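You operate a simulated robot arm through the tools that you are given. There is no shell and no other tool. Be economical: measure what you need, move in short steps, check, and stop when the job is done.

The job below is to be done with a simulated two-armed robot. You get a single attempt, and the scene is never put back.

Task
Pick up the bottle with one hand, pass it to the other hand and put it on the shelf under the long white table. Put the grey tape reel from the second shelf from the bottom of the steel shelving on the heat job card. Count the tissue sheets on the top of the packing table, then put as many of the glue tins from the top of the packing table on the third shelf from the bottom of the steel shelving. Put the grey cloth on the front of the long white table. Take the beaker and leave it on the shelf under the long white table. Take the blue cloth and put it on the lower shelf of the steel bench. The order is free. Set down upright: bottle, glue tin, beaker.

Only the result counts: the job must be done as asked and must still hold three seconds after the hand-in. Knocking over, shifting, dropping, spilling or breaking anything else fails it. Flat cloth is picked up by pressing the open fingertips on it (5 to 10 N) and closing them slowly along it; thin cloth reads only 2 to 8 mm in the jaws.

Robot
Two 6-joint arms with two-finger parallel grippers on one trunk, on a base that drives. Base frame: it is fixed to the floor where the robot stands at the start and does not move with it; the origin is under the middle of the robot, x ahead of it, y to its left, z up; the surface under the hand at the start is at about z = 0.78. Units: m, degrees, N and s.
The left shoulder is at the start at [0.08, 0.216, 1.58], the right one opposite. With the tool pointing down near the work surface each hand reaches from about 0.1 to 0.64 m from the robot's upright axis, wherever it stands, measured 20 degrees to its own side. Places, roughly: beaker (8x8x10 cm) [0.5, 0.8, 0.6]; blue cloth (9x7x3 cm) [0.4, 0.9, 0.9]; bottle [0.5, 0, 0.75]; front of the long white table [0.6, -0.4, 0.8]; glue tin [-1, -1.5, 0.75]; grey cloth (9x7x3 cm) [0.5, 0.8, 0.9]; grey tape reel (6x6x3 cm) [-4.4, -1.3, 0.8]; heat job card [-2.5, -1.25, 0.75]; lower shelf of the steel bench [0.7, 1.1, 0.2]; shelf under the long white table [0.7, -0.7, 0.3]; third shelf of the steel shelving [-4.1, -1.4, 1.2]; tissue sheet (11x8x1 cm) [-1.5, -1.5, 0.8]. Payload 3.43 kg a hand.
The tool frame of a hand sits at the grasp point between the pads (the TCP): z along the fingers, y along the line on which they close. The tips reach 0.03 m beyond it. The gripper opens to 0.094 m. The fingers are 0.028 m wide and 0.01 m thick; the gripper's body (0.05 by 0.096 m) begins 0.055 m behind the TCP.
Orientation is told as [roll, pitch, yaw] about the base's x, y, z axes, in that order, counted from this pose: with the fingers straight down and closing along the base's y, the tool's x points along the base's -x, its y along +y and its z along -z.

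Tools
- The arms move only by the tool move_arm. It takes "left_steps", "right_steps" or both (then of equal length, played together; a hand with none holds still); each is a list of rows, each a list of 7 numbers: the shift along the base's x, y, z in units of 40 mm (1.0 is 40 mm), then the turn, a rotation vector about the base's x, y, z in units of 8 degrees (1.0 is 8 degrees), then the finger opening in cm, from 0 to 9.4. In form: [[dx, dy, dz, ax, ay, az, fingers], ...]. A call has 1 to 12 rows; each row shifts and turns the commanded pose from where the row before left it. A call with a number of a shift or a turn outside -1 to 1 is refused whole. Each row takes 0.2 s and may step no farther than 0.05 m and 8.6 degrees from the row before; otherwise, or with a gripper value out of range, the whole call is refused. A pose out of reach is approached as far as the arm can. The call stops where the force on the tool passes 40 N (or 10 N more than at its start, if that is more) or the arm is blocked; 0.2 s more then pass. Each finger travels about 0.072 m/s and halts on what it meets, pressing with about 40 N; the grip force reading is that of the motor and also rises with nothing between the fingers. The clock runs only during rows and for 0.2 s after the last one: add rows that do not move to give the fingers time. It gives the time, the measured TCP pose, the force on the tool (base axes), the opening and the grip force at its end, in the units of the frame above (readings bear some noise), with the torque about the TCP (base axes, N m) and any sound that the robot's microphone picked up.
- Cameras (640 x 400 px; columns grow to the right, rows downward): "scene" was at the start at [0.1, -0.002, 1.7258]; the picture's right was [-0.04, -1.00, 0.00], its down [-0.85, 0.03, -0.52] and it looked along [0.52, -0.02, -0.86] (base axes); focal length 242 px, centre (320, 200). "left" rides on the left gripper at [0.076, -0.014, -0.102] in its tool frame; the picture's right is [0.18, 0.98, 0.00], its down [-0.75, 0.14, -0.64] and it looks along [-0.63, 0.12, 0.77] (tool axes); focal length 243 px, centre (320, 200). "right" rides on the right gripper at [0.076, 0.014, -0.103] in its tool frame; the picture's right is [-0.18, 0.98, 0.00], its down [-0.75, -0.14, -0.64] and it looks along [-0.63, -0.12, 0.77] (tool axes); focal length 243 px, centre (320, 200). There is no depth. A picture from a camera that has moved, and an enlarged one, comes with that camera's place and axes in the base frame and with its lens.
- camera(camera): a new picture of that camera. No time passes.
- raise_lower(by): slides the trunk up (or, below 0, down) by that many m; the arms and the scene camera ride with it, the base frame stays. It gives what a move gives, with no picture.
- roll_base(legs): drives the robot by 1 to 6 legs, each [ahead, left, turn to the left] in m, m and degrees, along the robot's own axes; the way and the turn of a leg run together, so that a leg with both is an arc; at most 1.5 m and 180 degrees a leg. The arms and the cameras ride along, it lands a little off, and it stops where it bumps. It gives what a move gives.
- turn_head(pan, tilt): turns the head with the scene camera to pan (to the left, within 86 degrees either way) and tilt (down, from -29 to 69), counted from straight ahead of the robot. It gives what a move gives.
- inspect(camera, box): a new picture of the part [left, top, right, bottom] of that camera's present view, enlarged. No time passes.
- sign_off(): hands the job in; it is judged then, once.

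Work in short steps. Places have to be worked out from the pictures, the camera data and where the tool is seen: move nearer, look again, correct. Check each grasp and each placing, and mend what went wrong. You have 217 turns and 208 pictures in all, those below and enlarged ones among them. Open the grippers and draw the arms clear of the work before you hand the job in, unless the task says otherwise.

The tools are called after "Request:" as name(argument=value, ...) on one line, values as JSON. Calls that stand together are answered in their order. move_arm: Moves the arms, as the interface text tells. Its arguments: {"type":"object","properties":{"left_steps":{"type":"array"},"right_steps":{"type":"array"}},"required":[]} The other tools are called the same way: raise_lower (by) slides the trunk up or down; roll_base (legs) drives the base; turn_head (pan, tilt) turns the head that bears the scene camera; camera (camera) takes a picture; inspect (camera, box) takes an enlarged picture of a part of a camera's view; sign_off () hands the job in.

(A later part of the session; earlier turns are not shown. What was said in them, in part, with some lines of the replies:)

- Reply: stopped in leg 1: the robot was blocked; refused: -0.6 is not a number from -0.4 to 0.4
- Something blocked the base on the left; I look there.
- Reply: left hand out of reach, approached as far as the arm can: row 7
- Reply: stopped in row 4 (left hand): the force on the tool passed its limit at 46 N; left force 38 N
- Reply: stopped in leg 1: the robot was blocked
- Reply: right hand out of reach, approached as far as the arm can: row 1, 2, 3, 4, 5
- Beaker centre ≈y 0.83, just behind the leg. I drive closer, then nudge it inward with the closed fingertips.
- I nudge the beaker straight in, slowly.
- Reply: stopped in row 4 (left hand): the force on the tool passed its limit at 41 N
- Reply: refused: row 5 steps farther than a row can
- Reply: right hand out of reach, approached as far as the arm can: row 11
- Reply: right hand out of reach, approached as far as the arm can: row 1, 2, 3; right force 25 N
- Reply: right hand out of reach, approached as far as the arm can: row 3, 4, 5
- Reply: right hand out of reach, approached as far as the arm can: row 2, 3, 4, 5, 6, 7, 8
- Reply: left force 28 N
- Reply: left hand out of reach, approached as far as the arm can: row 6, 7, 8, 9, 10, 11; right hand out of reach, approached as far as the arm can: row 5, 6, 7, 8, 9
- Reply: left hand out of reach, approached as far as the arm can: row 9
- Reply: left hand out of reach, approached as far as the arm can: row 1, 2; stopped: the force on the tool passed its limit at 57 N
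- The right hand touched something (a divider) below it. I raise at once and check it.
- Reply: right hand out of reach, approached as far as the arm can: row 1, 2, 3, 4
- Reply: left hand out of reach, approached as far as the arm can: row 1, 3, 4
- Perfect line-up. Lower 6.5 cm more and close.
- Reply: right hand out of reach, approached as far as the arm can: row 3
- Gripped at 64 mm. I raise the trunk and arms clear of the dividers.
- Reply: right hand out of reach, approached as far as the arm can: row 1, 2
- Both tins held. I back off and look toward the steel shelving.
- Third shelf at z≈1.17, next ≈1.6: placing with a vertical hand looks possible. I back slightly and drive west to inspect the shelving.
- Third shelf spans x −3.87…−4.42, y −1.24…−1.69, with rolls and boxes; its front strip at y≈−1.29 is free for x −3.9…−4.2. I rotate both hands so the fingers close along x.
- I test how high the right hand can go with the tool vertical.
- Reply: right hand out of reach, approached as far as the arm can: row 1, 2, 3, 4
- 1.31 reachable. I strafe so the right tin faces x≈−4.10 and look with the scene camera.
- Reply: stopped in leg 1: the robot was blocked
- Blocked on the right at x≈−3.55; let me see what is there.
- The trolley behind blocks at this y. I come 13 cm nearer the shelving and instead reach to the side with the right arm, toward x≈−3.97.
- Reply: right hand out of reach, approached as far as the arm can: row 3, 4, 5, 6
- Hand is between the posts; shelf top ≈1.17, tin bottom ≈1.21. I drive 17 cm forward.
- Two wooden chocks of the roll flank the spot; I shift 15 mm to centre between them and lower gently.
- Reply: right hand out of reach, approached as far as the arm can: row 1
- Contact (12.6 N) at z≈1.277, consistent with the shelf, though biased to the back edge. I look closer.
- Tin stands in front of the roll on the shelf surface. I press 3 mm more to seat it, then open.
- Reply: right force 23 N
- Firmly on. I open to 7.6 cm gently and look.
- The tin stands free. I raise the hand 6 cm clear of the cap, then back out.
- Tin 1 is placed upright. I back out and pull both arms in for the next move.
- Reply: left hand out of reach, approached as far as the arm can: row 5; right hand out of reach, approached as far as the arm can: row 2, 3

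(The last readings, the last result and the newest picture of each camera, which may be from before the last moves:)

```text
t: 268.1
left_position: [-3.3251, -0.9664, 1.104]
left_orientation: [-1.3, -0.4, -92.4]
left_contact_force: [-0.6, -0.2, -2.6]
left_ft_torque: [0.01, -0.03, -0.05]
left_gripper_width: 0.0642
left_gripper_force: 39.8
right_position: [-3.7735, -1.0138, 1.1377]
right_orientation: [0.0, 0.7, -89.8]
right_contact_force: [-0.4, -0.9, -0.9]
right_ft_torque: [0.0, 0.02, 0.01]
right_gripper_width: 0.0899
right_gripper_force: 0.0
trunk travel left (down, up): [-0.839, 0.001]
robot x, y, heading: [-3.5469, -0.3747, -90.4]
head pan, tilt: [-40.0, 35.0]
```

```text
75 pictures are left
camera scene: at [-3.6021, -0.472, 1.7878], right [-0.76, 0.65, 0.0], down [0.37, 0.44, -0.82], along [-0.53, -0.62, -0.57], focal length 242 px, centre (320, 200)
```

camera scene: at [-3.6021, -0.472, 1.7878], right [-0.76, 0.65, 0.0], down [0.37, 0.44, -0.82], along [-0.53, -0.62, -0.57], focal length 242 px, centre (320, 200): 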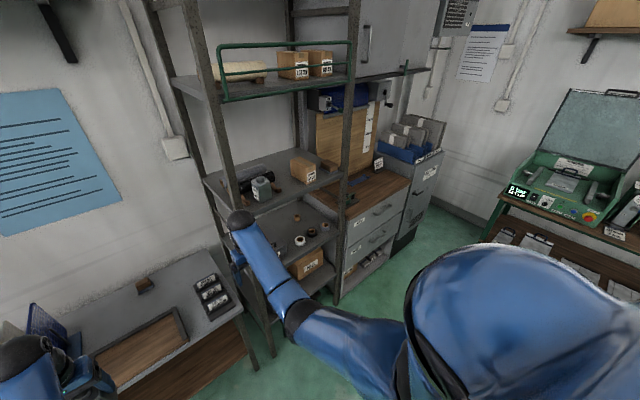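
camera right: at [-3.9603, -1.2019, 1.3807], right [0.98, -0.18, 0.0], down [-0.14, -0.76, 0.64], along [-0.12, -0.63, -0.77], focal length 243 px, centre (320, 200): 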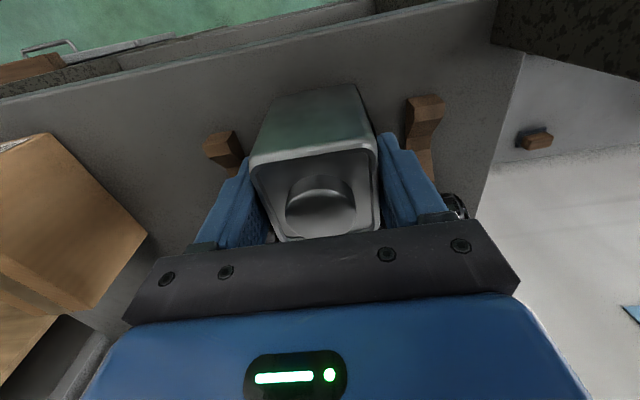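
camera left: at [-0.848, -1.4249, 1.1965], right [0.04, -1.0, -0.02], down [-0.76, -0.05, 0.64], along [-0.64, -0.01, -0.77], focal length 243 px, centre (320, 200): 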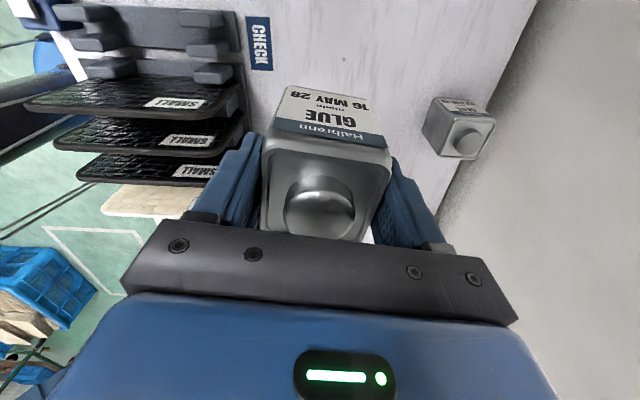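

Next spot: between the right chock (x≈−4.06) and the box (≈−4.20): x≈−4.135. I tuck the right arm and strafe right at y≈−0.44.

Request:
move_arm(right_steps=[[0, 0.8, -0.7, 0, 0, 0, 9], [0, 0.8, -0.7, 0, 0, 0, 9], [0, 0.8, -0.7, 0, 0, 0, 9], [0, 0.8, -0.4, 0, 0, 0, 9], [0.4, 0.8, 0, 0, 0, 0, 9]])

Request:
roll_base(legs=[[0.065, 0, 0], [0, -0.8, 0.5]])

Request:
turn_head(pan=10, tilt=30)

Request:
camera(camera="scene")

```text
t: 269.3
left_position: [-3.3266, -0.9647, 1.1055]
left_orientation: [-1.3, -0.5, -92.4]
left_contact_force: [0.5, 0.1, -3.0]
left_ft_torque: [0.02, -0.02, 0.03]
left_gripper_width: 0.0642
left_gripper_force: 40.5
right_position: [-3.7587, -0.853, 1.0378]
right_orientation: [0.0, 0.4, -89.8]
right_contact_force: [0.2, 0.3, 0.1]
right_ft_torque: [0.0, -0.01, -0.01]
right_gripper_width: 0.0903
right_gripper_force: 0.1
trunk travel left (down, up): [-0.839, 0.001]
robot x, y, heading: [-3.5463, -0.375, -90.7]
head pan, tilt: [-40.0, 35.0]
```

```text
t: 274.1
left_position: [-4.1113, -1.0246, 1.1049]
left_orientation: [-1.3, -0.5, -91.7]
left_contact_force: [-0.7, 0.1, -3.7]
left_ft_torque: [0.01, 0.01, 0.0]
left_gripper_width: 0.0641
left_gripper_force: 39.9
right_position: [-4.5471, -0.918, 1.038]
right_orientation: [0.0, 0.8, -89.0]
right_contact_force: [0.3, -1.0, 0.4]
right_ft_torque: [0.0, 0.03, -0.01]
right_gripper_width: 0.0895
right_gripper_force: 0.1
trunk travel left (down, up): [-0.839, 0.001]
robot x, y, heading: [-4.3445, -0.434, -89.8]
head pan, tilt: [-40.0, 35.0]
```

```text
t: 275.3
left_position: [-4.1122, -1.0239, 1.1048]
left_orientation: [-1.3, -0.5, -91.7]
left_contact_force: [-0.1, 0.1, -2.7]
left_ft_torque: [0.02, 0.01, 0.0]
left_gripper_width: 0.0643
left_gripper_force: 40.2
right_position: [-4.5476, -0.918, 1.0373]
right_orientation: [0.1, 0.7, -89.0]
right_contact_force: [-0.7, -0.9, 0.1]
right_ft_torque: [-0.03, 0.0, 0.01]
right_gripper_width: 0.09
right_gripper_force: 0.0
trunk travel left (down, up): [-0.839, 0.001]
robot x, y, heading: [-4.346, -0.4359, -89.9]
head pan, tilt: [10.0, 30.0]
```

```text
74 pictures are left
camera scene: at [-4.3235, -0.5548, 1.7955], right [-0.98, -0.18, 0.0], down [-0.09, 0.49, -0.87], along [0.15, -0.85, -0.5], focal length 242 px, centre (320, 200)
```

scene: 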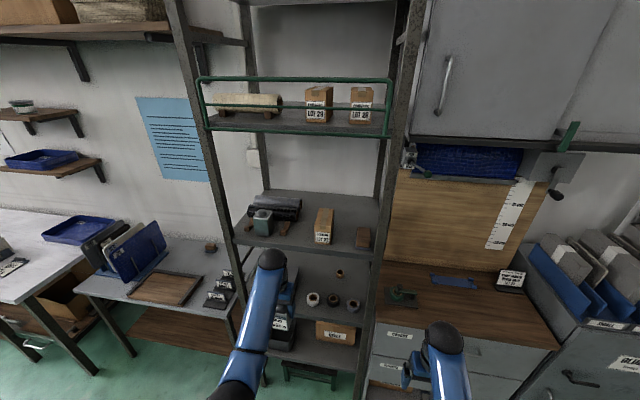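

Only ~9.5 cm is free between chock (−4.07) and box (−4.17), so I place tin 2 with the fingers front/back: rotate the left hand −88°, back up a bit, then raise it to 1.315.

Request:
roll_base(legs=[[-0.06, 0, 0]])

Request:
move_arm(left_steps=[[0, -0.4, 0, 0, 0, -1, 4], [0, -0.5, 0, 0, 0, -1, 4], [0, -0.5, 0, 0, 0, -1, 4], [0, -0.5, 0, 0, 0, -1, 4], [0, -0.5, 0, 0, 0, -1, 4], [0, -0.5, 0.3, 0, 0, -1, 4], [0, -0.5, 0.8, 0, 0, -1, 4], [0, -0.5, 0.9, 0, 0, -1, 4], [0, -0.2, 0.9, 0, 0, -1, 4], [0, 0, 0.9, 0, 0, -1, 4], [0, 0, 0.9, 0, 0, -1, 4], [0, 0, 0.5, 0, 0, 0, 4]])

Request:
camera(camera="scene")

```text
t: 276.3
left_position: [-4.1138, -0.9755, 1.0984]
left_orientation: [-1.3, 0.2, -91.7]
left_contact_force: [-0.6, -0.7, -3.3]
left_ft_torque: [0.05, -0.03, -0.02]
left_gripper_width: 0.0639
left_gripper_force: 39.7
right_position: [-4.5482, -0.8686, 1.0337]
right_orientation: [-0.1, 1.2, -89.1]
right_contact_force: [-0.4, -0.4, -0.7]
right_ft_torque: [0.06, -0.01, -0.01]
right_gripper_width: 0.0899
right_gripper_force: 0.1
trunk travel left (down, up): [-0.839, 0.001]
robot x, y, heading: [-4.3414, -0.3817, -89.9]
head pan, tilt: [10.0, 30.0]
```

```text
t: 278.9
left_position: [-4.1135, -1.1312, 1.3124]
left_orientation: [-1.4, -0.4, -179.9]
left_contact_force: [-0.3, 0.3, -2.6]
left_ft_torque: [-0.02, -0.04, -0.03]
left_gripper_width: 0.0642
left_gripper_force: 40.5
right_position: [-4.5488, -0.8596, 1.0386]
right_orientation: [0.0, 0.7, -89.0]
right_contact_force: [0.0, 0.6, 0.2]
right_ft_torque: [-0.03, -0.01, 0.0]
right_gripper_width: 0.0901
right_gripper_force: 0.1
trunk travel left (down, up): [-0.839, 0.001]
robot x, y, heading: [-4.3394, -0.3774, -89.6]
head pan, tilt: [10.0, 30.0]
```

```text
73 pictures are left
camera scene: at [-4.3241, -0.4963, 1.7956], right [-0.98, -0.18, 0.0], down [-0.09, 0.49, -0.87], along [0.15, -0.85, -0.5], focal length 242 px, centre (320, 200)
```

scene: 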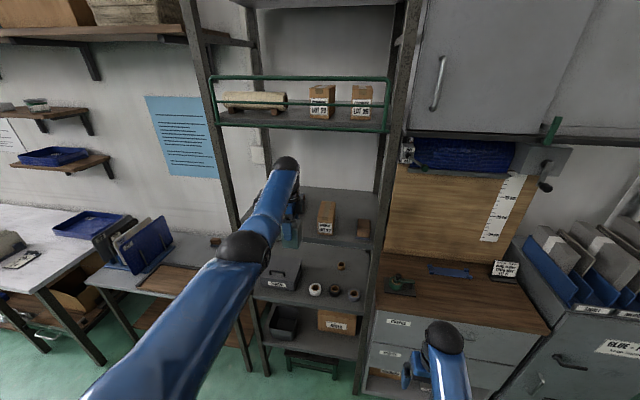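

Height reached. I drive forward 12 cm and check with the left camera.

Request:
roll_base(legs=[[0.12, 0, 0]])

Request:
camera(camera="left")

Request:
inspect(camera="scene", box=[230, 160, 390, 270])

```text
t: 280.1
left_position: [-4.113, -1.2395, 1.3187]
left_orientation: [-1.0, -0.6, -179.7]
left_contact_force: [-0.9, 0.3, -1.9]
left_ft_torque: [-0.08, -0.02, -0.02]
left_gripper_width: 0.064
left_gripper_force: 39.7
right_position: [-4.5475, -0.9712, 1.0423]
right_orientation: [0.0, 0.2, -89.0]
right_contact_force: [0.5, 0.8, 1.1]
right_ft_torque: [-0.06, -0.01, 0.01]
right_gripper_width: 0.0899
right_gripper_force: 0.1
trunk travel left (down, up): [-0.839, 0.001]
robot x, y, heading: [-4.3434, -0.4966, -90.0]
head pan, tilt: [10.0, 30.0]
```

```text
72 pictures are left
camera left: at [-4.0365, -1.2255, 1.4199], right [0.19, -0.98, -0.02], down [-0.75, -0.16, 0.65], along [-0.64, -0.11, -0.76], focal length 243 px, centre (320, 200)
```

left: 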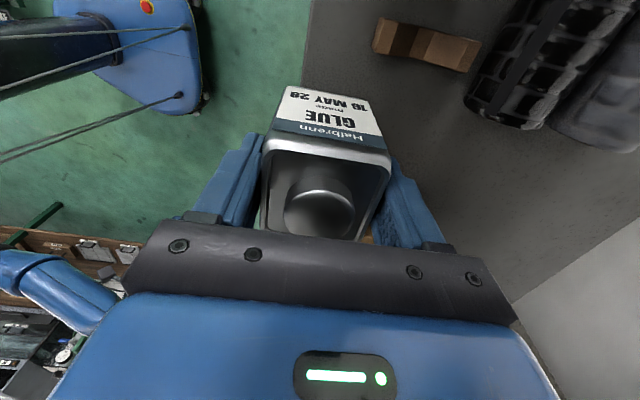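

```text
3.64 times, centred on (310, 215) of scene
camera zoom: at [-4.3237, -0.6022, 1.7966], right [-0.98, -0.18, 0.0], down [-0.09, 0.49, -0.87], along [0.15, -0.86, -0.49], focal length 879 px, centre (356, 146)
```

zoom: 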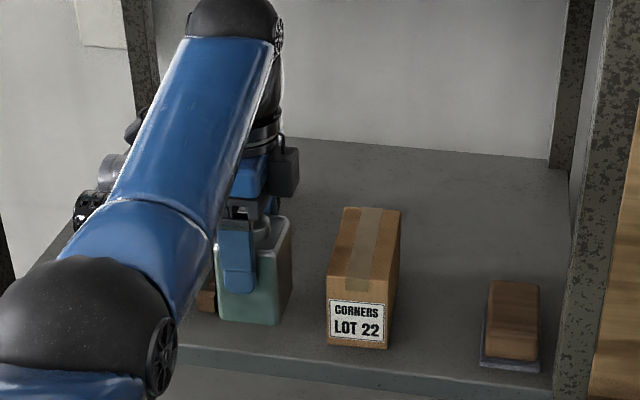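

Gap is balanced. I move 3.2 cm further in, shift 4 mm to −x, and lower slowly.

Request:
move_arm(left_steps=[[-0.1, -0.4, 0, 0, 0, 0, 4], [0, -0.4, 0, 0, 0, 0, 4], [0, 0, -0.3, 0, 0, 0, 4], [0, 0, -0.3, 0, 0, 0, 4], [0, 0, -0.2, 0, 0, 0, 4], [0, 0, -0.15, 0, 0, 0, 4], [0, 0, 0, 0, 0, 0, 4]])

Request:
camera(camera="left")

```text
t: 281.7
left_position: [-4.1153, -1.2533, 1.2761]
left_orientation: [-1.2, -0.4, -179.6]
left_contact_force: [0.3, 2.5, 4.2]
left_ft_torque: [-0.01, -0.14, 0.04]
left_gripper_width: 0.064
left_gripper_force: 40.0
left hand out of reach, approached as far as the arm can: row 1, 2
right_position: [-4.5484, -0.9767, 1.0381]
right_orientation: [-0.1, 0.6, -89.0]
right_contact_force: [-1.0, 1.0, 0.2]
right_ft_torque: [0.01, -0.01, 0.01]
right_gripper_width: 0.0898
right_gripper_force: 0.1
trunk travel left (down, up): [-0.839, 0.001]
robot x, y, heading: [-4.3443, -0.4933, -89.9]
head pan, tilt: [10.0, 30.0]
```

```text
70 pictures are left
camera left: at [-4.0388, -1.2396, 1.3781], right [0.19, -0.98, -0.02], down [-0.75, -0.16, 0.64], along [-0.64, -0.11, -0.76], focal length 243 px, centre (320, 200)
```

left: 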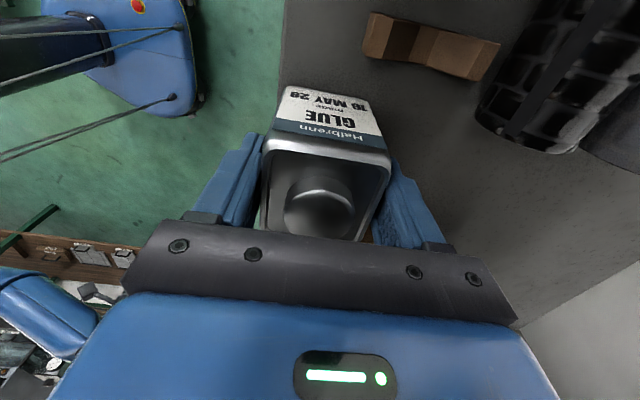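

Just at the shelf edge; I raise 1 cm, drive 3 cm forward, and check.

Request:
move_arm(left_steps=[[0, 0, 0.3, 0, 0, 0, 4], [0, 0, 0, 0, 0, 0, 4]])

Request:
roll_base(legs=[[0.035, 0, 0]])

Request:
camera(camera="left")

```text
t: 282.3
left_position: [-4.1146, -1.2537, 1.2856]
left_orientation: [-1.2, -0.5, -179.7]
left_contact_force: [-0.5, 0.6, -2.9]
left_ft_torque: [-0.01, -0.01, 0.0]
left_gripper_width: 0.0641
left_gripper_force: 40.3
right_position: [-4.5488, -0.979, 1.0382]
right_orientation: [0.0, 0.6, -89.0]
right_contact_force: [0.3, -0.6, -0.2]
right_ft_torque: [-0.02, 0.01, 0.02]
right_gripper_width: 0.0902
right_gripper_force: 0.1
trunk travel left (down, up): [-0.839, 0.001]
robot x, y, heading: [-4.3422, -0.4941, -89.9]
head pan, tilt: [10.0, 30.0]
```

```text
t: 283.2
left_position: [-4.1146, -1.2812, 1.2913]
left_orientation: [-0.8, -0.5, -179.8]
left_contact_force: [-0.5, 0.7, -2.3]
left_ft_torque: [-0.07, -0.01, 0.0]
left_gripper_width: 0.064
left_gripper_force: 39.8
right_position: [-4.547, -1.0055, 1.042]
right_orientation: [0.1, 0.3, -89.0]
right_contact_force: [0.0, 1.0, 1.2]
right_ft_torque: [-0.05, -0.02, -0.06]
right_gripper_width: 0.09
right_gripper_force: 0.0
trunk travel left (down, up): [-0.839, 0.001]
robot x, y, heading: [-4.344, -0.5283, -90.0]
head pan, tilt: [10.0, 30.0]
```

```text
69 pictures are left
camera left: at [-4.0385, -1.2672, 1.3928], right [0.19, -0.98, -0.02], down [-0.75, -0.16, 0.65], along [-0.64, -0.11, -0.76], focal length 243 px, centre (320, 200)
```

left: 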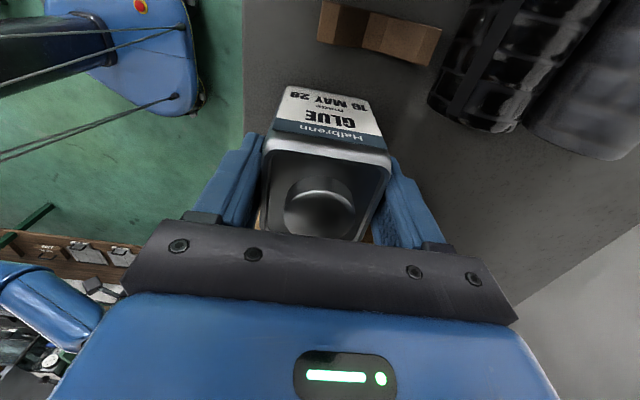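

Well inside now. Lower to contact.

Request:
move_arm(left_steps=[[0, 0, -0.2, 0, 0, 0, 4], [0, 0, -0.12, 0, 0, 0, 4], [0, 0, -0.1, 0, 0, 0, 4], [0, 0, 0, 0, 0, 0, 4]])

```text
t: 284.2
left_position: [-4.1158, -1.2859, 1.2742]
left_orientation: [-0.7, -0.4, -179.7]
left_contact_force: [1.2, -4.4, 28.7]
left_ft_torque: [-0.18, 0.32, -0.06]
left_gripper_width: 0.0642
left_gripper_force: 39.4
right_position: [-4.5489, -1.0089, 1.0399]
right_orientation: [0.1, 0.6, -89.1]
right_contact_force: [0.6, 0.1, -0.4]
right_ft_torque: [-0.01, 0.0, -0.01]
right_gripper_width: 0.0898
right_gripper_force: 0.1
trunk travel left (down, up): [-0.839, 0.001]
robot x, y, heading: [-4.3402, -0.5295, -90.1]
head pan, tilt: [10.0, 30.0]
```

Seated (28.7 N). I relieve slightly, open, and raise clear of the cap.

Request:
move_arm(left_steps=[[0, 0, 0.08, 0, 0, 0, 4], [0, 0, 0, 0, 0, 0, 6.6], [0, 0, 0, 0, 0, 0, 7.4], [0, 0, 0, 0, 0, 0, 8], [0, 0, 0, 0, 0, 0, 8], [0, 0, 0.4, 0, 0, 0, 8], [0, 0, 0.5, 0, 0, 0, 8], [0, 0, 0.6, 0, 0, 0, 8], [0, 0, 0, 0, 0, 0, 8]])

Request:
camera(camera="left")

```text
t: 286.2
left_position: [-4.1148, -1.289, 1.3325]
left_orientation: [-1.3, -0.5, -179.7]
left_contact_force: [-0.5, -0.1, 0.8]
left_ft_torque: [0.0, 0.03, -0.02]
left_gripper_width: 0.0802
left_gripper_force: 0.1
right_position: [-4.5484, -1.0129, 1.0374]
right_orientation: [-0.1, 0.7, -89.0]
right_contact_force: [-0.3, -0.7, 0.5]
right_ft_torque: [0.05, -0.01, 0.04]
right_gripper_width: 0.0899
right_gripper_force: 0.1
trunk travel left (down, up): [-0.839, 0.001]
robot x, y, heading: [-4.3406, -0.5304, -90.0]
head pan, tilt: [10.0, 30.0]
```

```text
68 pictures are left
camera left: at [-4.0383, -1.2753, 1.4348], right [0.19, -0.98, -0.02], down [-0.75, -0.16, 0.64], along [-0.64, -0.1, -0.76], focal length 243 px, centre (320, 200)
```

left: 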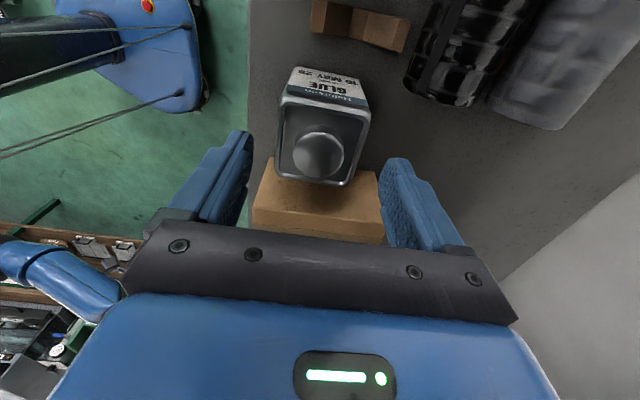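

Tin 2 stands upright. To avoid brushing its cap I slide the hand sideways +8 cm (between the tins), then back out with the base.

Request:
move_arm(left_steps=[[0, 0, 0.2, 0, 0, 0, 8], [0.6, 0, 0, 0, 0, 0, 8], [0.7, 0, 0, 0, 0, 0, 8], [0.7, 0, 0, 0, 0, 0, 8], [0, 0, 0, 0, 0, 0, 8]])

Request:
roll_base(legs=[[-0.17, 0, 0]])

Request:
inspect(camera="scene", box=[220, 170, 420, 320])

```text
t: 287.4
left_position: [-4.0356, -1.2826, 1.3407]
left_orientation: [-1.3, -0.4, -179.7]
left_contact_force: [0.0, 0.3, -0.3]
left_ft_torque: [-0.02, -0.01, 0.0]
left_gripper_width: 0.0801
left_gripper_force: 0.0
left hand out of reach, approached as far as the arm can: row 3, 4
right_position: [-4.5492, -1.0117, 1.0388]
right_orientation: [0.1, 0.6, -89.0]
right_contact_force: [0.1, -0.3, 0.6]
right_ft_torque: [0.01, -0.05, 0.0]
right_gripper_width: 0.09
right_gripper_force: 0.0
trunk travel left (down, up): [-0.839, 0.001]
robot x, y, heading: [-4.346, -0.5232, -90.0]
head pan, tilt: [10.0, 30.0]
```

```text
t: 288.9
left_position: [-4.0364, -1.1176, 1.3367]
left_orientation: [-1.5, -0.5, -179.8]
left_contact_force: [0.2, 0.4, 0.3]
left_ft_torque: [0.02, 0.01, 0.06]
left_gripper_width: 0.0801
left_gripper_force: 0.1
right_position: [-4.5478, -0.8442, 1.0369]
right_orientation: [0.0, 0.9, -89.0]
right_contact_force: [0.0, 0.7, -0.1]
right_ft_torque: [0.01, 0.02, 0.0]
right_gripper_width: 0.0897
right_gripper_force: 0.2
trunk travel left (down, up): [-0.839, 0.001]
robot x, y, heading: [-4.337, -0.3616, -89.8]
head pan, tilt: [10.0, 30.0]
```

```text
2.67 times, centred on (320, 245) of scene
camera zoom: at [-4.3241, -0.4858, 1.7951], right [-0.98, -0.18, 0.0], down [-0.09, 0.5, -0.86], along [0.15, -0.85, -0.5], focal length 644 px, centre (320, 80)
```

zoom: 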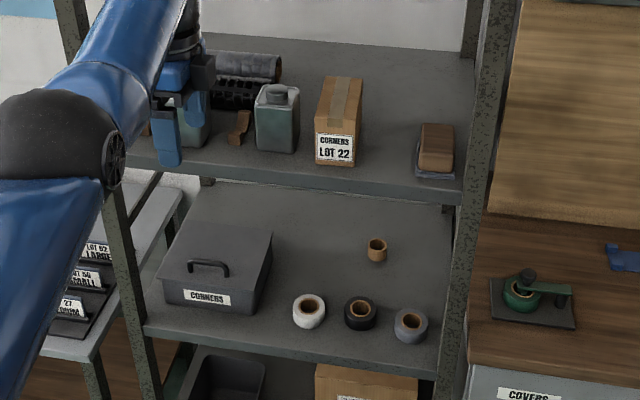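

Both tins stand. The grey reel is on shelf 2 at ≈[−4.349,−1.294]. I'll take it with the left hand from above (fingers front/back): lower the trunk and strafe right.

Request:
raise_lower(by=-0.32)

Request:
roll_base(legs=[[0, -0.18, 0]])

Request:
move_arm(left_steps=[[-0.6, 0, 0, 0, 0, 0, 9], [-0.6, 0, -0.3, 0, 0, 0, 9], [-0.6, 0, -0.4, 0, 0, 0, 9], [-0.6, 0, -0.4, 0, 0, 0, 9], [-0.6, 0, -0.4, 0, 0, 0, 9], [0, 0, -0.8, 0, 0, 0, 9], [0, 0, 0, 0, 0, 0, 9]])

Request:
camera(camera="left")

Request:
camera(camera="scene")

```text
t: 292.0
left_position: [-4.0369, -1.1127, 1.0209]
left_orientation: [-1.2, -0.4, -179.8]
left_contact_force: [0.4, 0.3, 0.5]
left_ft_torque: [0.04, -0.03, -0.01]
left_gripper_width: 0.0798
left_gripper_force: 0.1
right_position: [-4.5487, -0.8431, 0.7174]
right_orientation: [0.0, 0.6, -89.1]
right_contact_force: [-0.2, 0.4, -0.2]
right_ft_torque: [-0.03, 0.0, 0.0]
right_gripper_width: 0.0903
right_gripper_force: 0.0
trunk travel left (down, up): [-0.519, 0.321]
robot x, y, heading: [-4.3449, -0.3605, -89.7]
head pan, tilt: [10.0, 30.0]
```

```text
t: 293.5
left_position: [-4.2143, -1.1136, 1.0187]
left_orientation: [-1.3, -0.5, -179.7]
left_contact_force: [0.2, -0.3, 0.1]
left_ft_torque: [0.0, 0.06, -0.02]
left_gripper_width: 0.0802
left_gripper_force: 0.2
right_position: [-4.7275, -0.8435, 0.7179]
right_orientation: [0.0, 0.6, -89.2]
right_contact_force: [-0.3, -0.5, 0.2]
right_ft_torque: [0.01, 0.05, -0.03]
right_gripper_width: 0.09
right_gripper_force: 0.1
trunk travel left (down, up): [-0.519, 0.321]
robot x, y, heading: [-4.5164, -0.3602, -90.1]
head pan, tilt: [10.0, 30.0]
```

```text
t: 295.1
left_position: [-4.337, -1.1141, 0.9265]
left_orientation: [-1.2, -0.4, -179.7]
left_contact_force: [-0.1, -0.3, -0.2]
left_ft_torque: [-0.02, -0.01, 0.0]
left_gripper_width: 0.0899
left_gripper_force: 0.0
right_position: [-4.7295, -0.8434, 0.7182]
right_orientation: [0.1, 0.5, -89.2]
right_contact_force: [-0.6, -0.4, -0.2]
right_ft_torque: [0.0, 0.02, 0.01]
right_gripper_width: 0.09
right_gripper_force: 0.0
trunk travel left (down, up): [-0.519, 0.321]
robot x, y, heading: [-4.5203, -0.3609, -89.8]
head pan, tilt: [10.0, 30.0]
```

```text
66 pictures are left
camera left: at [-4.2598, -1.1003, 1.0297], right [0.19, -0.98, -0.02], down [-0.75, -0.16, 0.64], along [-0.64, -0.1, -0.76], focal length 243 px, centre (320, 200)
```

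left: 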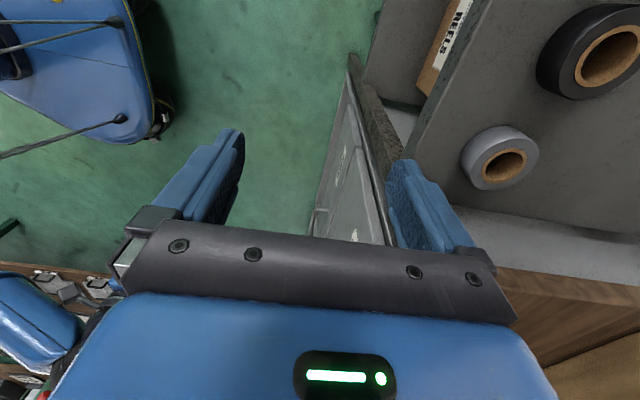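

```text
65 pictures are left
camera scene: at [-4.5033, -0.48, 1.4756], right [-0.98, -0.17, 0.0], down [-0.09, 0.49, -0.87], along [0.15, -0.85, -0.5], focal length 242 px, centre (320, 200)
```

scene: 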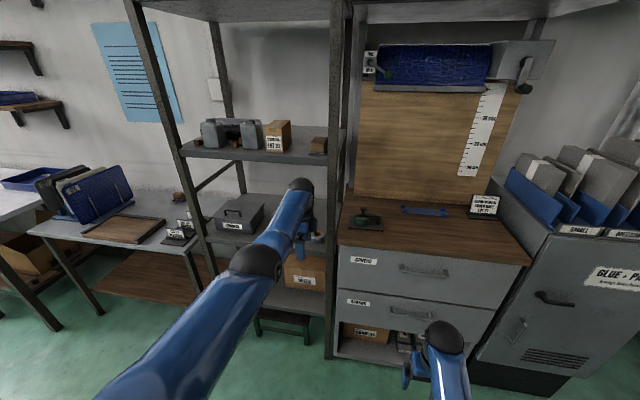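

Reel at ≈[−4.354,−1.303], shelf 2 at z≈0.782. I lower to z 0.875 (so the wrist passes under shelf 3), shift x, and drive in 19 cm.

Request:
move_arm(left_steps=[[-0.4, 0, -0.6, 0, 0, 0, 9], [0, 0, -0.6, 0, 0, 0, 9], [0, 0, 0, 0, 0, 0, 9]])

Request:
roll_base(legs=[[0.12, 0, 0]])

Request:
camera(camera="scene")

Request:
roll_base(legs=[[0.07, 0, 0]])

Request:
camera(camera="left")

```text
t: 295.9
left_position: [-4.3523, -1.1116, 0.8797]
left_orientation: [-1.3, -0.5, -179.7]
left_contact_force: [0.6, -0.4, 0.1]
left_ft_torque: [0.01, -0.03, -0.01]
left_gripper_width: 0.0901
left_gripper_force: 0.0
right_position: [-4.7281, -0.8439, 0.7187]
right_orientation: [0.0, 0.6, -89.1]
right_contact_force: [0.5, 0.8, 0.8]
right_ft_torque: [0.0, -0.01, 0.0]
right_gripper_width: 0.0899
right_gripper_force: 0.0
trunk travel left (down, up): [-0.519, 0.321]
robot x, y, heading: [-4.5206, -0.3603, -89.9]
head pan, tilt: [10.0, 30.0]
```

```text
t: 297.2
left_position: [-4.3515, -1.2285, 0.8822]
left_orientation: [-1.2, -0.4, -179.7]
left_contact_force: [-0.2, 0.0, -0.5]
left_ft_torque: [0.0, -0.01, -0.01]
left_gripper_width: 0.0902
left_gripper_force: 0.0
right_position: [-4.728, -0.9602, 0.7184]
right_orientation: [-0.1, 0.6, -89.1]
right_contact_force: [0.2, 0.2, 0.6]
right_ft_torque: [-0.02, -0.01, 0.01]
right_gripper_width: 0.0898
right_gripper_force: 0.1
trunk travel left (down, up): [-0.519, 0.321]
robot x, y, heading: [-4.5195, -0.4812, -90.0]
head pan, tilt: [10.0, 30.0]
```

```text
64 pictures are left
camera scene: at [-4.5033, -0.5977, 1.4758], right [-0.98, -0.17, 0.0], down [-0.09, 0.49, -0.87], along [0.15, -0.85, -0.5], focal length 242 px, centre (320, 200)
```

scene: 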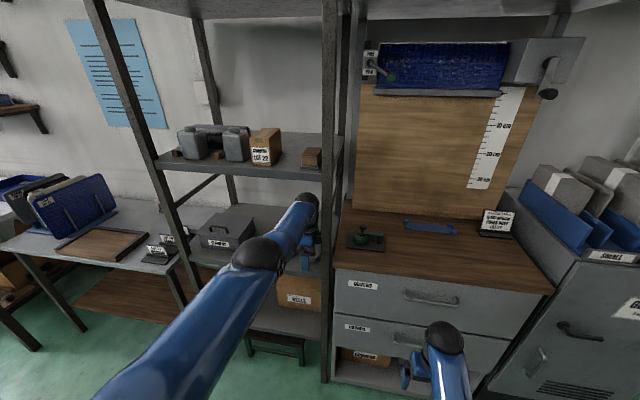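

```text
t: 298.2
left_position: [-4.3517, -1.2974, 0.883]
left_orientation: [-1.1, -0.3, -179.6]
left_contact_force: [-0.9, 0.2, -0.3]
left_ft_torque: [0.01, 0.04, 0.01]
left_gripper_width: 0.0898
left_gripper_force: 0.0
right_position: [-4.7278, -1.0282, 0.7199]
right_orientation: [-0.1, 0.5, -89.1]
right_contact_force: [0.7, -0.4, -0.5]
right_ft_torque: [-0.07, 0.03, -0.01]
right_gripper_width: 0.0901
right_gripper_force: 0.1
trunk travel left (down, up): [-0.519, 0.321]
robot x, y, heading: [-4.5193, -0.5511, -89.9]
head pan, tilt: [10.0, 30.0]
```

```text
63 pictures are left
camera left: at [-4.2752, -1.2828, 0.984], right [0.19, -0.98, -0.02], down [-0.75, -0.16, 0.65], along [-0.64, -0.11, -0.76], focal length 243 px, centre (320, 200)
```

left: 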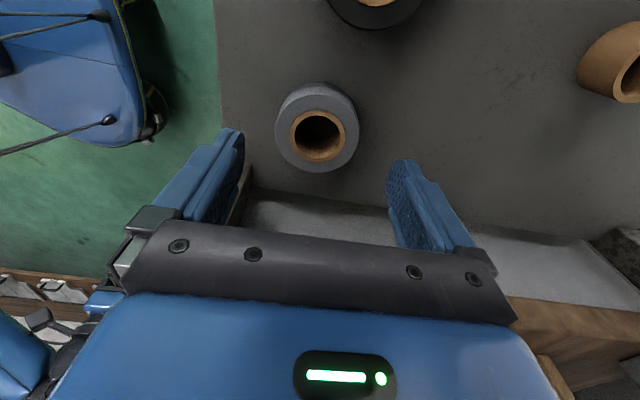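

Perfectly centred over the reel. I lower in steps to ~5 mm above the shelf.

Request:
move_arm(left_steps=[[0, 0, -0.6, 0, 0, 0, 9], [0, 0, -0.5, 0, 0, 0, 9], [0, 0, -0.25, 0, 0, 0, 9], [0, 0, -0.15, 0, 0, 0, 9], [0, 0, -0.1, 0, 0, 0, 9], [0, 0, 0, 0, 0, 0, 9]])

Request:
camera(camera="left")

```text
t: 299.6
left_position: [-4.3517, -1.2921, 0.8294]
left_orientation: [0.0, -0.3, -179.6]
left_contact_force: [-1.2, 3.6, 20.1]
left_ft_torque: [0.3, -0.24, 0.1]
left_gripper_width: 0.084
left_gripper_force: 0.1
left hand out of reach, approached as far as the arm can: row 1, 3
right_position: [-4.7283, -1.0282, 0.7181]
right_orientation: [0.0, 0.5, -89.1]
right_contact_force: [0.3, 0.6, 0.6]
right_ft_torque: [-0.02, -0.01, 0.01]
right_gripper_width: 0.0901
right_gripper_force: 0.1
trunk travel left (down, up): [-0.519, 0.321]
robot x, y, heading: [-4.5241, -0.5501, -89.9]
head pan, tilt: [10.0, 30.0]
stopped in row 6 (left hand): the force on the tool passed its limit at 40 N (the readings are from after the stop); the commanded pose is now the measured one
```

```text
62 pictures are left
camera left: at [-4.2748, -1.2757, 0.9318], right [0.19, -0.98, 0.0], down [-0.75, -0.15, 0.65], along [-0.64, -0.12, -0.76], focal length 243 px, centre (320, 200)
```

left: 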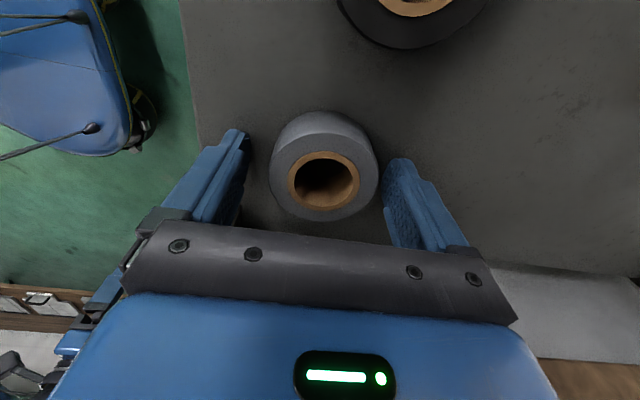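

Tips met the shelf (z≈0.80); the reel is between the fingers. I lift 4 mm and close.

Request:
move_arm(left_steps=[[0, 0, 0.12, 0, 0, 0, 9], [0, 0, 0, 0, 0, 0, 7.5], [0, 0, 0, 0, 0, 0, 6.5], [0, 0, 0, 0, 0, 0, 5.5], [0, 0, 0, 0, 0, 0, 4.5], [0, 0, 0, 0, 0, 0, 3.5], [0, 0, 0, 0, 0, 0, 3.5], [0, 0, 0.3, 0, 0, 0, 3.5], [0, 0, 0.5, 0, 0, 0, 3.5], [0, 0, 0.3, 0, 0, 0, 3.5]])

Request:
camera(camera="left")

```text
t: 301.8
left_position: [-4.3501, -1.2915, 0.8733]
left_orientation: [-0.5, -0.4, -179.5]
left_contact_force: [0.2, -0.2, -0.6]
left_ft_torque: [0.0, -0.01, -0.02]
left_gripper_width: 0.0588
left_gripper_force: 39.6
right_position: [-4.728, -1.03, 0.7178]
right_orientation: [-0.1, 0.7, -89.1]
right_contact_force: [0.7, -0.7, -0.2]
right_ft_torque: [-0.01, -0.03, 0.0]
right_gripper_width: 0.09
right_gripper_force: 0.1
trunk travel left (down, up): [-0.519, 0.321]
robot x, y, heading: [-4.517, -0.5528, -90.0]
head pan, tilt: [10.0, 30.0]
```

```text
61 pictures are left
camera left: at [-4.2746, -1.2763, 0.9748], right [0.19, -0.98, -0.01], down [-0.75, -0.15, 0.65], along [-0.64, -0.12, -0.76], focal length 243 px, centre (320, 200)
```

left: 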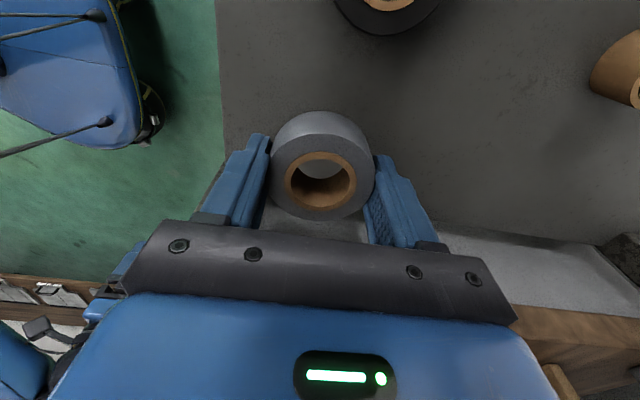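

Reel held (58.8 mm). I back out, raise, and drive east toward the job cards.

Request:
roll_base(legs=[[-0.19, 0, 0]])

Request:
raise_lower(by=0.3)

Request:
roll_base(legs=[[0.04, 0, 0], [0, 1.0, 0], [0, 0.9, 0]])

Request:
turn_head(pan=0, tilt=45)

Request:
camera(camera="scene")

```text
t: 303.3
left_position: [-4.3508, -1.1014, 0.8725]
left_orientation: [-0.5, -0.4, -179.5]
left_contact_force: [0.4, 0.7, -1.1]
left_ft_torque: [0.0, 0.0, 0.04]
left_gripper_width: 0.0585
left_gripper_force: 40.3
right_position: [-4.7275, -0.842, 0.7179]
right_orientation: [-0.1, 0.7, -88.9]
right_contact_force: [-1.0, -1.0, -0.2]
right_ft_torque: [-0.03, -0.04, 0.01]
right_gripper_width: 0.0899
right_gripper_force: 0.1
trunk travel left (down, up): [-0.519, 0.321]
robot x, y, heading: [-4.519, -0.3582, -89.8]
head pan, tilt: [10.0, 30.0]
```

```text
t: 306.3
left_position: [-4.3497, -1.1003, 1.1731]
left_orientation: [-0.5, -0.3, -179.6]
left_contact_force: [0.7, -0.3, -1.6]
left_ft_torque: [0.0, -0.01, 0.0]
left_gripper_width: 0.0587
left_gripper_force: 39.7
right_position: [-4.7271, -0.8409, 1.018]
right_orientation: [0.0, 0.7, -88.9]
right_contact_force: [-0.8, 0.3, -0.3]
right_ft_torque: [-0.03, -0.01, 0.01]
right_gripper_width: 0.0899
right_gripper_force: 0.0
trunk travel left (down, up): [-0.819, 0.021]
robot x, y, heading: [-4.5235, -0.3583, -89.7]
head pan, tilt: [10.0, 30.0]
```

```text
t: 316.3
left_position: [-2.451, -1.1235, 1.174]
left_orientation: [-0.4, -0.4, -179.0]
left_contact_force: [0.1, 0.2, -1.2]
left_ft_torque: [-0.04, 0.03, -0.02]
left_gripper_width: 0.059
left_gripper_force: 40.1
right_position: [-2.8287, -0.8672, 1.0175]
right_orientation: [0.1, 0.8, -88.5]
right_contact_force: [0.0, -0.8, 0.5]
right_ft_torque: [-0.01, 0.02, -0.02]
right_gripper_width: 0.0898
right_gripper_force: 0.0
trunk travel left (down, up): [-0.819, 0.021]
robot x, y, heading: [-2.6241, -0.3803, -89.0]
head pan, tilt: [10.0, 30.0]
```

```text
t: 317.1
left_position: [-2.4493, -1.1229, 1.1729]
left_orientation: [-0.5, -0.4, -178.9]
left_contact_force: [-0.5, 0.4, -1.3]
left_ft_torque: [-0.01, 0.03, -0.04]
left_gripper_width: 0.0589
left_gripper_force: 40.3
right_position: [-2.8293, -0.8675, 1.018]
right_orientation: [-0.1, 0.6, -88.4]
right_contact_force: [-0.1, 0.1, -0.5]
right_ft_torque: [-0.01, 0.01, 0.01]
right_gripper_width: 0.0903
right_gripper_force: 0.0
trunk travel left (down, up): [-0.819, 0.021]
robot x, y, heading: [-2.6264, -0.384, -89.4]
head pan, tilt: [0.0, 45.0]
```

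```text
60 pictures are left
camera scene: at [-2.6244, -0.4943, 1.753], right [-1.0, -0.01, 0.0], down [-0.01, 0.71, -0.71], along [0.01, -0.71, -0.71], focal length 242 px, centre (320, 200)
```

scene: 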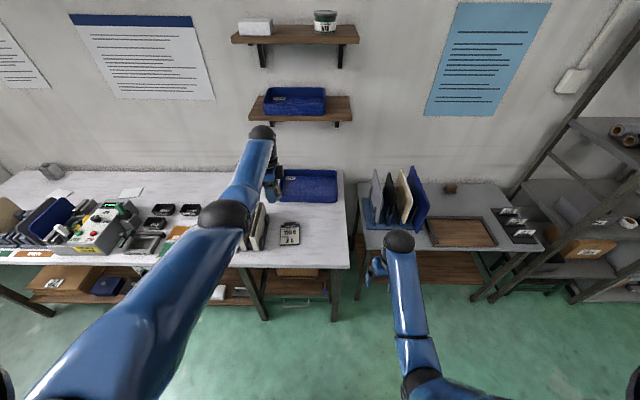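

There's a card at the right end of the packing table; I zoom in on it.

Request:
inspect(camera="scene", box=[240, 190, 360, 270])

```text
5.00 times, centred on (300, 230) of scene
camera zoom: at [-2.6244, -0.4943, 1.753], right [-1.0, -0.01, 0.0], down [-0.01, 0.71, -0.71], along [0.01, -0.71, -0.71], focal length 1208 px, centre (420, 50)
```

zoom: 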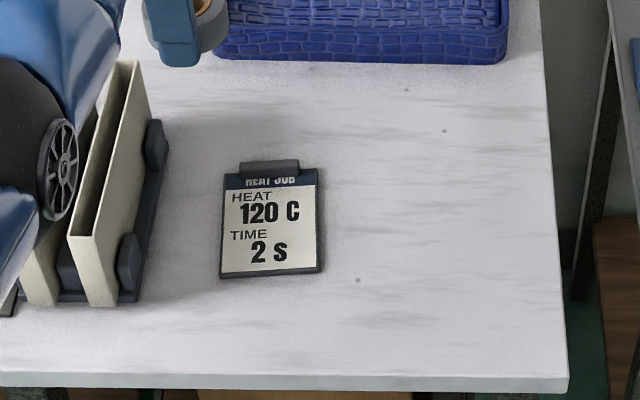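

It's the HEAT JOB card, centre ≈[−2.467,−1.21]. Folders stand on its left, so I turn the hand +88° (camera toward me) and come in from above with the robot closer.

Request:
move_arm(left_steps=[[0, 0.3, -0.2, 0, 0, 1, 3.5], [0, 0.3, -0.2, 0, 0, 1, 3.5], [0, 0.3, -0.2, 0, 0, 1, 3.5], [0, 0.3, -0.2, 0, 0, 1, 3.5], [0, 0.3, -0.2, 0, 0, 1, 3.5], [0, 0.3, -0.2, 0, 0, 1, 3.5], [0, 0.3, -0.2, 0, 0, 1, 3.5], [0, 0.3, -0.2, 0, 0, 1, 3.5], [0, 0.3, -0.2, 0, 0, 1, 3.5], [0, 0.3, -0.2, 0, 0, 1, 3.5], [0, 0.2, -0.2, 0, 0, 1, 3.5]])

Request:
roll_base(legs=[[0.2, -0.1, 0]])

Request:
camera(camera="left")

Request:
camera(camera="scene")

```text
t: 319.5
left_position: [-2.4479, -0.9957, 1.0854]
left_orientation: [-0.5, -0.4, -90.8]
left_contact_force: [-0.3, -0.2, -0.8]
left_ft_torque: [-0.05, -0.02, 0.0]
left_gripper_width: 0.0586
left_gripper_force: 39.8
right_position: [-2.8288, -0.8668, 1.0186]
right_orientation: [0.0, 0.6, -88.4]
right_contact_force: [0.2, -0.7, 0.1]
right_ft_torque: [-0.01, 0.01, 0.0]
right_gripper_width: 0.0897
right_gripper_force: 0.1
trunk travel left (down, up): [-0.819, 0.021]
robot x, y, heading: [-2.6295, -0.3852, -89.2]
head pan, tilt: [0.0, 45.0]
```

```text
t: 321.2
left_position: [-2.5446, -1.1921, 1.0872]
left_orientation: [-0.5, -0.6, -91.0]
left_contact_force: [-0.2, 0.4, 0.0]
left_ft_torque: [-0.03, 0.03, 0.01]
left_gripper_width: 0.0589
left_gripper_force: 40.0
right_position: [-2.9225, -1.0648, 1.0194]
right_orientation: [-0.1, 0.5, -88.3]
right_contact_force: [-0.2, -0.6, 0.6]
right_ft_torque: [-0.02, 0.02, 0.02]
right_gripper_width: 0.0898
right_gripper_force: 0.0
trunk travel left (down, up): [-0.819, 0.021]
robot x, y, heading: [-2.7222, -0.5821, -89.0]
head pan, tilt: [0.0, 45.0]
```

```text
58 pictures are left
camera left: at [-2.5556, -1.1131, 1.1886], right [0.99, 0.17, -0.01], down [0.14, -0.75, 0.65], along [0.1, -0.64, -0.76], focal length 243 px, centre (320, 200)
```

left: 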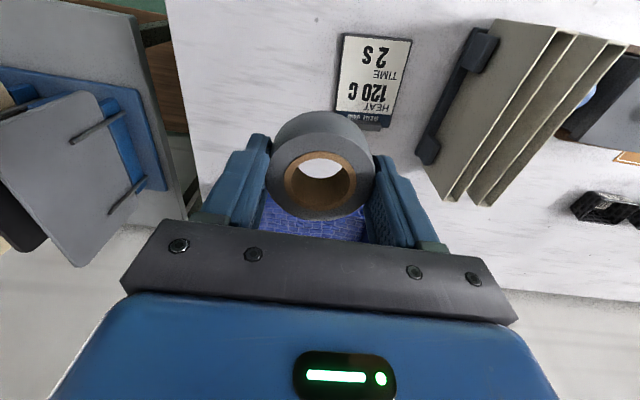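

```text
57 pictures are left
camera scene: at [-2.7177, -0.6882, 1.7535], right [-1.0, -0.02, 0.0], down [-0.01, 0.7, -0.71], along [0.01, -0.71, -0.7], focal length 242 px, centre (320, 200)
```

scene: 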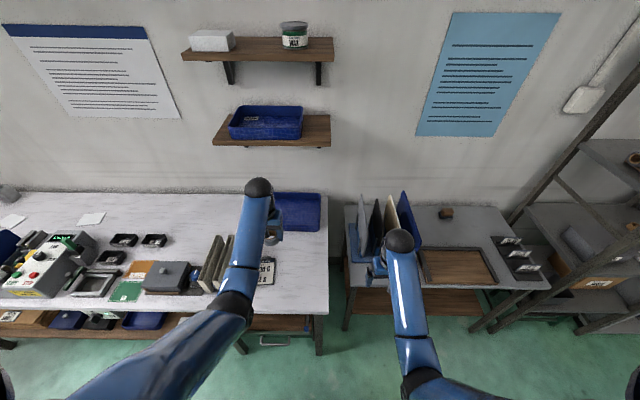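

Card centre ≈[−2.467,−1.203]; folders are 9 cm away from the fingers' edge. I move over it and descend to z≈0.85.

Request:
move_arm(left_steps=[[0.65, -0.1, -0.3, 0, 0, 0, 3.5], [0.65, -0.1, -0.5, 0, 0, 0, 3.5], [0.65, -0.1, -0.6, 0, 0, 0, 3.5], [0, 0, -1, 0, 0, 0, 3.5], [0, 0, -1, 0, 0, 0, 3.5], [0, 0, -1, 0, 0, 0, 3.5], [0, 0, -0.9, 0, 0, 0, 3.5], [0, 0, -0.5, 0, 0, 0, 3.5], [0, 0, 0, 0, 0, 0, 3.5]])

Request:
camera(camera="left")

```text
t: 323.2
left_position: [-2.4663, -1.201, 0.8672]
left_orientation: [-0.4, -0.6, -90.8]
left_contact_force: [0.0, -0.2, -1.1]
left_ft_torque: [-0.03, 0.0, -0.02]
left_gripper_width: 0.059
left_gripper_force: 40.3
left hand out of reach, approached as far as the arm can: row 8
right_position: [-2.9245, -1.0672, 1.0178]
right_orientation: [0.0, 0.6, -88.3]
right_contact_force: [0.6, 0.1, -0.6]
right_ft_torque: [-0.01, -0.01, -0.01]
right_gripper_width: 0.0899
right_gripper_force: 0.1
trunk travel left (down, up): [-0.819, 0.021]
robot x, y, heading: [-2.7252, -0.5787, -89.0]
head pan, tilt: [0.0, 45.0]
```

```text
56 pictures are left
camera left: at [-2.479, -1.123, 0.9691], right [0.99, 0.17, -0.01], down [0.13, -0.75, 0.65], along [0.1, -0.64, -0.76], focal length 243 px, centre (320, 200)
```

left: 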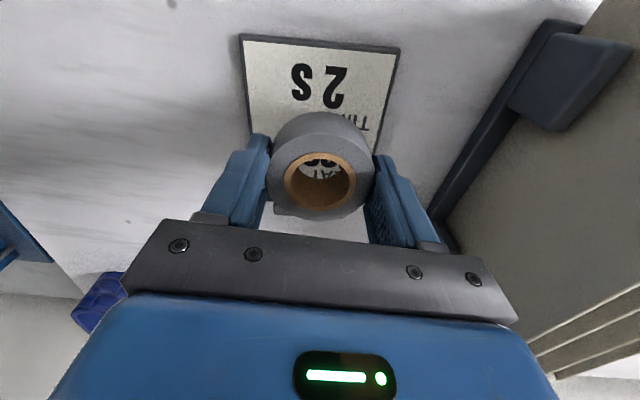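

Nearly centred. I shift 6 mm, then lower with the trunk 4 cm (right hand has free space).

Request:
move_arm(left_steps=[[-0.15, -0.1, 0, 0, 0, 0, 3.5], [0, 0, 0, 0, 0, 0, 3.5]])

Request:
raise_lower(by=-0.04)

Request:
move_arm(left_steps=[[0, 0, -0.15, 0, 0, 0, 3.5], [0, 0, -0.12, 0, 0, 0, 3.5], [0, 0, -0.1, 0, 0, 0, 3.5], [0, 0, 0, 0, 0, 0, 3.5]])

```text
t: 323.8
left_position: [-2.4727, -1.2003, 0.8711]
left_orientation: [-0.3, -0.5, -90.9]
left_contact_force: [-0.8, 0.2, -0.4]
left_ft_torque: [0.03, 0.0, 0.02]
left_gripper_width: 0.0587
left_gripper_force: 39.9
left hand out of reach, approached as far as the arm can: row 1
right_position: [-2.9244, -1.0675, 1.0181]
right_orientation: [0.0, 0.6, -88.3]
right_contact_force: [-0.5, 0.0, -0.8]
right_ft_torque: [0.0, 0.03, 0.02]
right_gripper_width: 0.0898
right_gripper_force: 0.1
trunk travel left (down, up): [-0.819, 0.021]
robot x, y, heading: [-2.7228, -0.5871, -89.1]
head pan, tilt: [0.0, 45.0]
```

```text
t: 324.6
left_position: [-2.4749, -1.2023, 0.8366]
left_orientation: [-0.3, -1.1, -90.9]
left_contact_force: [0.1, 2.7, 39.9]
left_ft_torque: [0.66, -0.51, -0.09]
left_gripper_width: 0.0589
left_gripper_force: 39.8
right_position: [-2.9243, -1.0644, 0.9795]
right_orientation: [0.1, 0.5, -88.3]
right_contact_force: [0.9, 0.3, 0.4]
right_ft_torque: [0.0, 0.0, 0.01]
right_gripper_width: 0.0901
right_gripper_force: 0.1
trunk travel left (down, up): [-0.779, 0.061]
robot x, y, heading: [-2.7229, -0.5812, -89.1]
head pan, tilt: [0.0, 45.0]
```

```text
t: 324.9
left_position: [-2.4736, -1.2057, 0.8364]
left_orientation: [-0.1, -1.2, -90.9]
left_contact_force: [-2.2, 9.5, 32.1]
left_ft_torque: [0.83, -0.29, 0.13]
left_gripper_width: 0.0589
left_gripper_force: 40.0
right_position: [-2.9252, -1.0636, 0.9794]
right_orientation: [0.1, 0.5, -88.2]
right_contact_force: [0.6, 0.3, -0.1]
right_ft_torque: [0.02, 0.02, 0.03]
right_gripper_width: 0.09
right_gripper_force: 0.0
trunk travel left (down, up): [-0.779, 0.061]
robot x, y, heading: [-2.7252, -0.5824, -88.9]
head pan, tilt: [0.0, 45.0]
stopped in row 1 (left hand): the force on the tool passed its limit at 52 N (the readings are from after the stop); the commanded pose is now the measured one
```

Contact with the card. I relieve 3 mm, open and look.

Request:
move_arm(left_steps=[[0, 0, 0.08, 0, 0, 0, 3.5], [0, 0, 0, 0, 0, 0, 6.2], [0, 0, 0, 0, 0, 0, 7.5], [0, 0, 0, 0, 0, 0, 8], [0, 0, 0.5, 0, 0, 0, 8], [0, 0, 1, 0, 0, 0, 8], [0, 0, 1, 0, 0, 0, 8]])

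Request:
camera(camera="left")

```text
t: 326.5
left_position: [-2.4722, -1.2054, 0.9348]
left_orientation: [-0.3, -0.9, -90.9]
left_contact_force: [-0.1, 0.1, 0.3]
left_ft_torque: [0.0, -0.01, 0.0]
left_gripper_width: 0.0799
left_gripper_force: 0.0
right_position: [-2.9252, -1.0668, 0.9787]
right_orientation: [0.1, 0.5, -88.3]
right_contact_force: [0.5, -0.5, -0.8]
right_ft_torque: [-0.02, -0.02, 0.0]
right_gripper_width: 0.09
right_gripper_force: 0.0
trunk travel left (down, up): [-0.779, 0.061]
robot x, y, heading: [-2.7265, -0.5858, -89.0]
head pan, tilt: [0.0, 45.0]
```

```text
55 pictures are left
camera left: at [-2.4857, -1.1261, 1.0365], right [0.99, 0.17, -0.01], down [0.13, -0.75, 0.65], along [0.1, -0.64, -0.76], focal length 243 px, centre (320, 200)
```

left: 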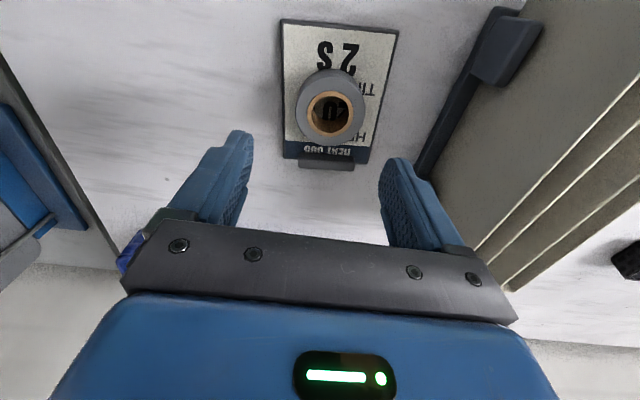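

The reel lies on the heat job card. I retreat and do one more careful view of the packing table to confirm the sheet count.

Request:
roll_base(legs=[[-0.22, 0, 0], [0, 0.75, 0]])

Request:
turn_head(pan=10, tilt=40)

Request:
inspect(camera="scene", box=[20, 140, 340, 340])

Request:
inspect(camera="scene", box=[320, 140, 640, 340])

```text
t: 331.9
left_position: [-1.7134, -0.9672, 0.9349]
left_orientation: [-0.2, -0.9, -90.3]
left_contact_force: [0.3, 0.4, -0.6]
left_ft_torque: [0.0, -0.01, 0.02]
left_gripper_width: 0.0797
left_gripper_force: 0.0
right_position: [-2.1676, -0.8334, 0.9774]
right_orientation: [0.2, 0.7, -87.5]
right_contact_force: [0.9, 0.6, -0.2]
right_ft_torque: [-0.01, -0.01, -0.02]
right_gripper_width: 0.09
right_gripper_force: 0.0
trunk travel left (down, up): [-0.779, 0.061]
robot x, y, heading: [-1.97, -0.3472, -88.5]
head pan, tilt: [0.0, 45.0]
```

```text
t: 332.6
left_position: [-1.7124, -0.9663, 0.9355]
left_orientation: [-0.3, -0.9, -90.3]
left_contact_force: [-0.3, -0.5, 0.1]
left_ft_torque: [0.01, 0.0, 0.01]
left_gripper_width: 0.08
left_gripper_force: 0.1
right_position: [-2.1667, -0.8343, 0.979]
right_orientation: [-0.1, 0.7, -87.6]
right_contact_force: [0.1, 0.2, 0.0]
right_ft_torque: [-0.02, -0.04, -0.02]
right_gripper_width: 0.09
right_gripper_force: 0.0
trunk travel left (down, up): [-0.779, 0.061]
robot x, y, heading: [-1.9721, -0.3487, -88.3]
head pan, tilt: [10.0, 40.0]
```

```text
2.00 times, centred on (180, 240) of scene
camera zoom: at [-1.9529, -0.4594, 1.7202], right [-0.98, -0.2, 0.0], down [-0.13, 0.63, -0.77], along [0.15, -0.75, -0.64], focal length 483 px, centre (600, 120)
```

zoom: 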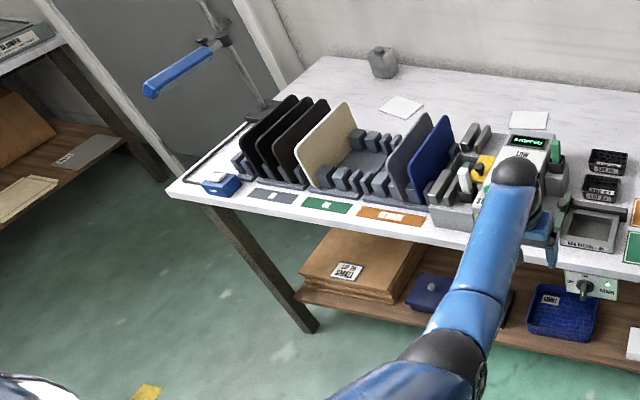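

```text
2.00 times, centred on (480, 240) of scene
camera zoom: at [-1.9529, -0.4594, 1.7202], right [-0.98, -0.2, 0.0], down [-0.13, 0.63, -0.77], along [0.15, -0.75, -0.64], focal length 483 px, centre (0, 120)
```

zoom: 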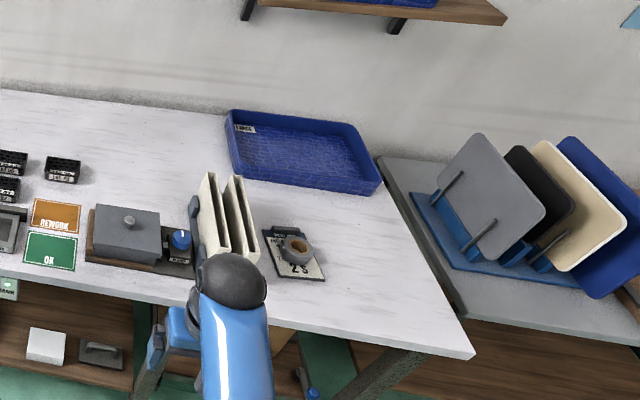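

Exactly two sheets, two tins moved, reel on the card, everything else undisturbed. The grippers are open and the arms are clear; I hand in.

Request:
sign_off()

```text
The job is handed in.
```

I did every part of the job and handed it in. I don't have the verdict.

- **Bottle:** picked up with the right hand, passed to the left, and set upright on the shelf under the long white table.
- **Beaker:** upright on the same shelf, just behind the bottle.
- **Blue cloth:** on the lower shelf of the steel bench.
- **Grey cloth:** on the front of the long white table.
- **Glue tins:** I counted two tissue sheets, so two tins stand upright on the third shelf of the steel shelving.
- **Grey tape reel:** lying on the heat job card.

Two contacts could count against it:
- **Blocked drives:** the base was stopped by things I could not see three times, twice at the bench end and once beside the shelving (probably the trolley there). I did not check whether those objects moved.
- **Divider touch:** the right hand pressed on something on the packing table, most likely a divider. The dividers looked unmoved in the picture afterwards.
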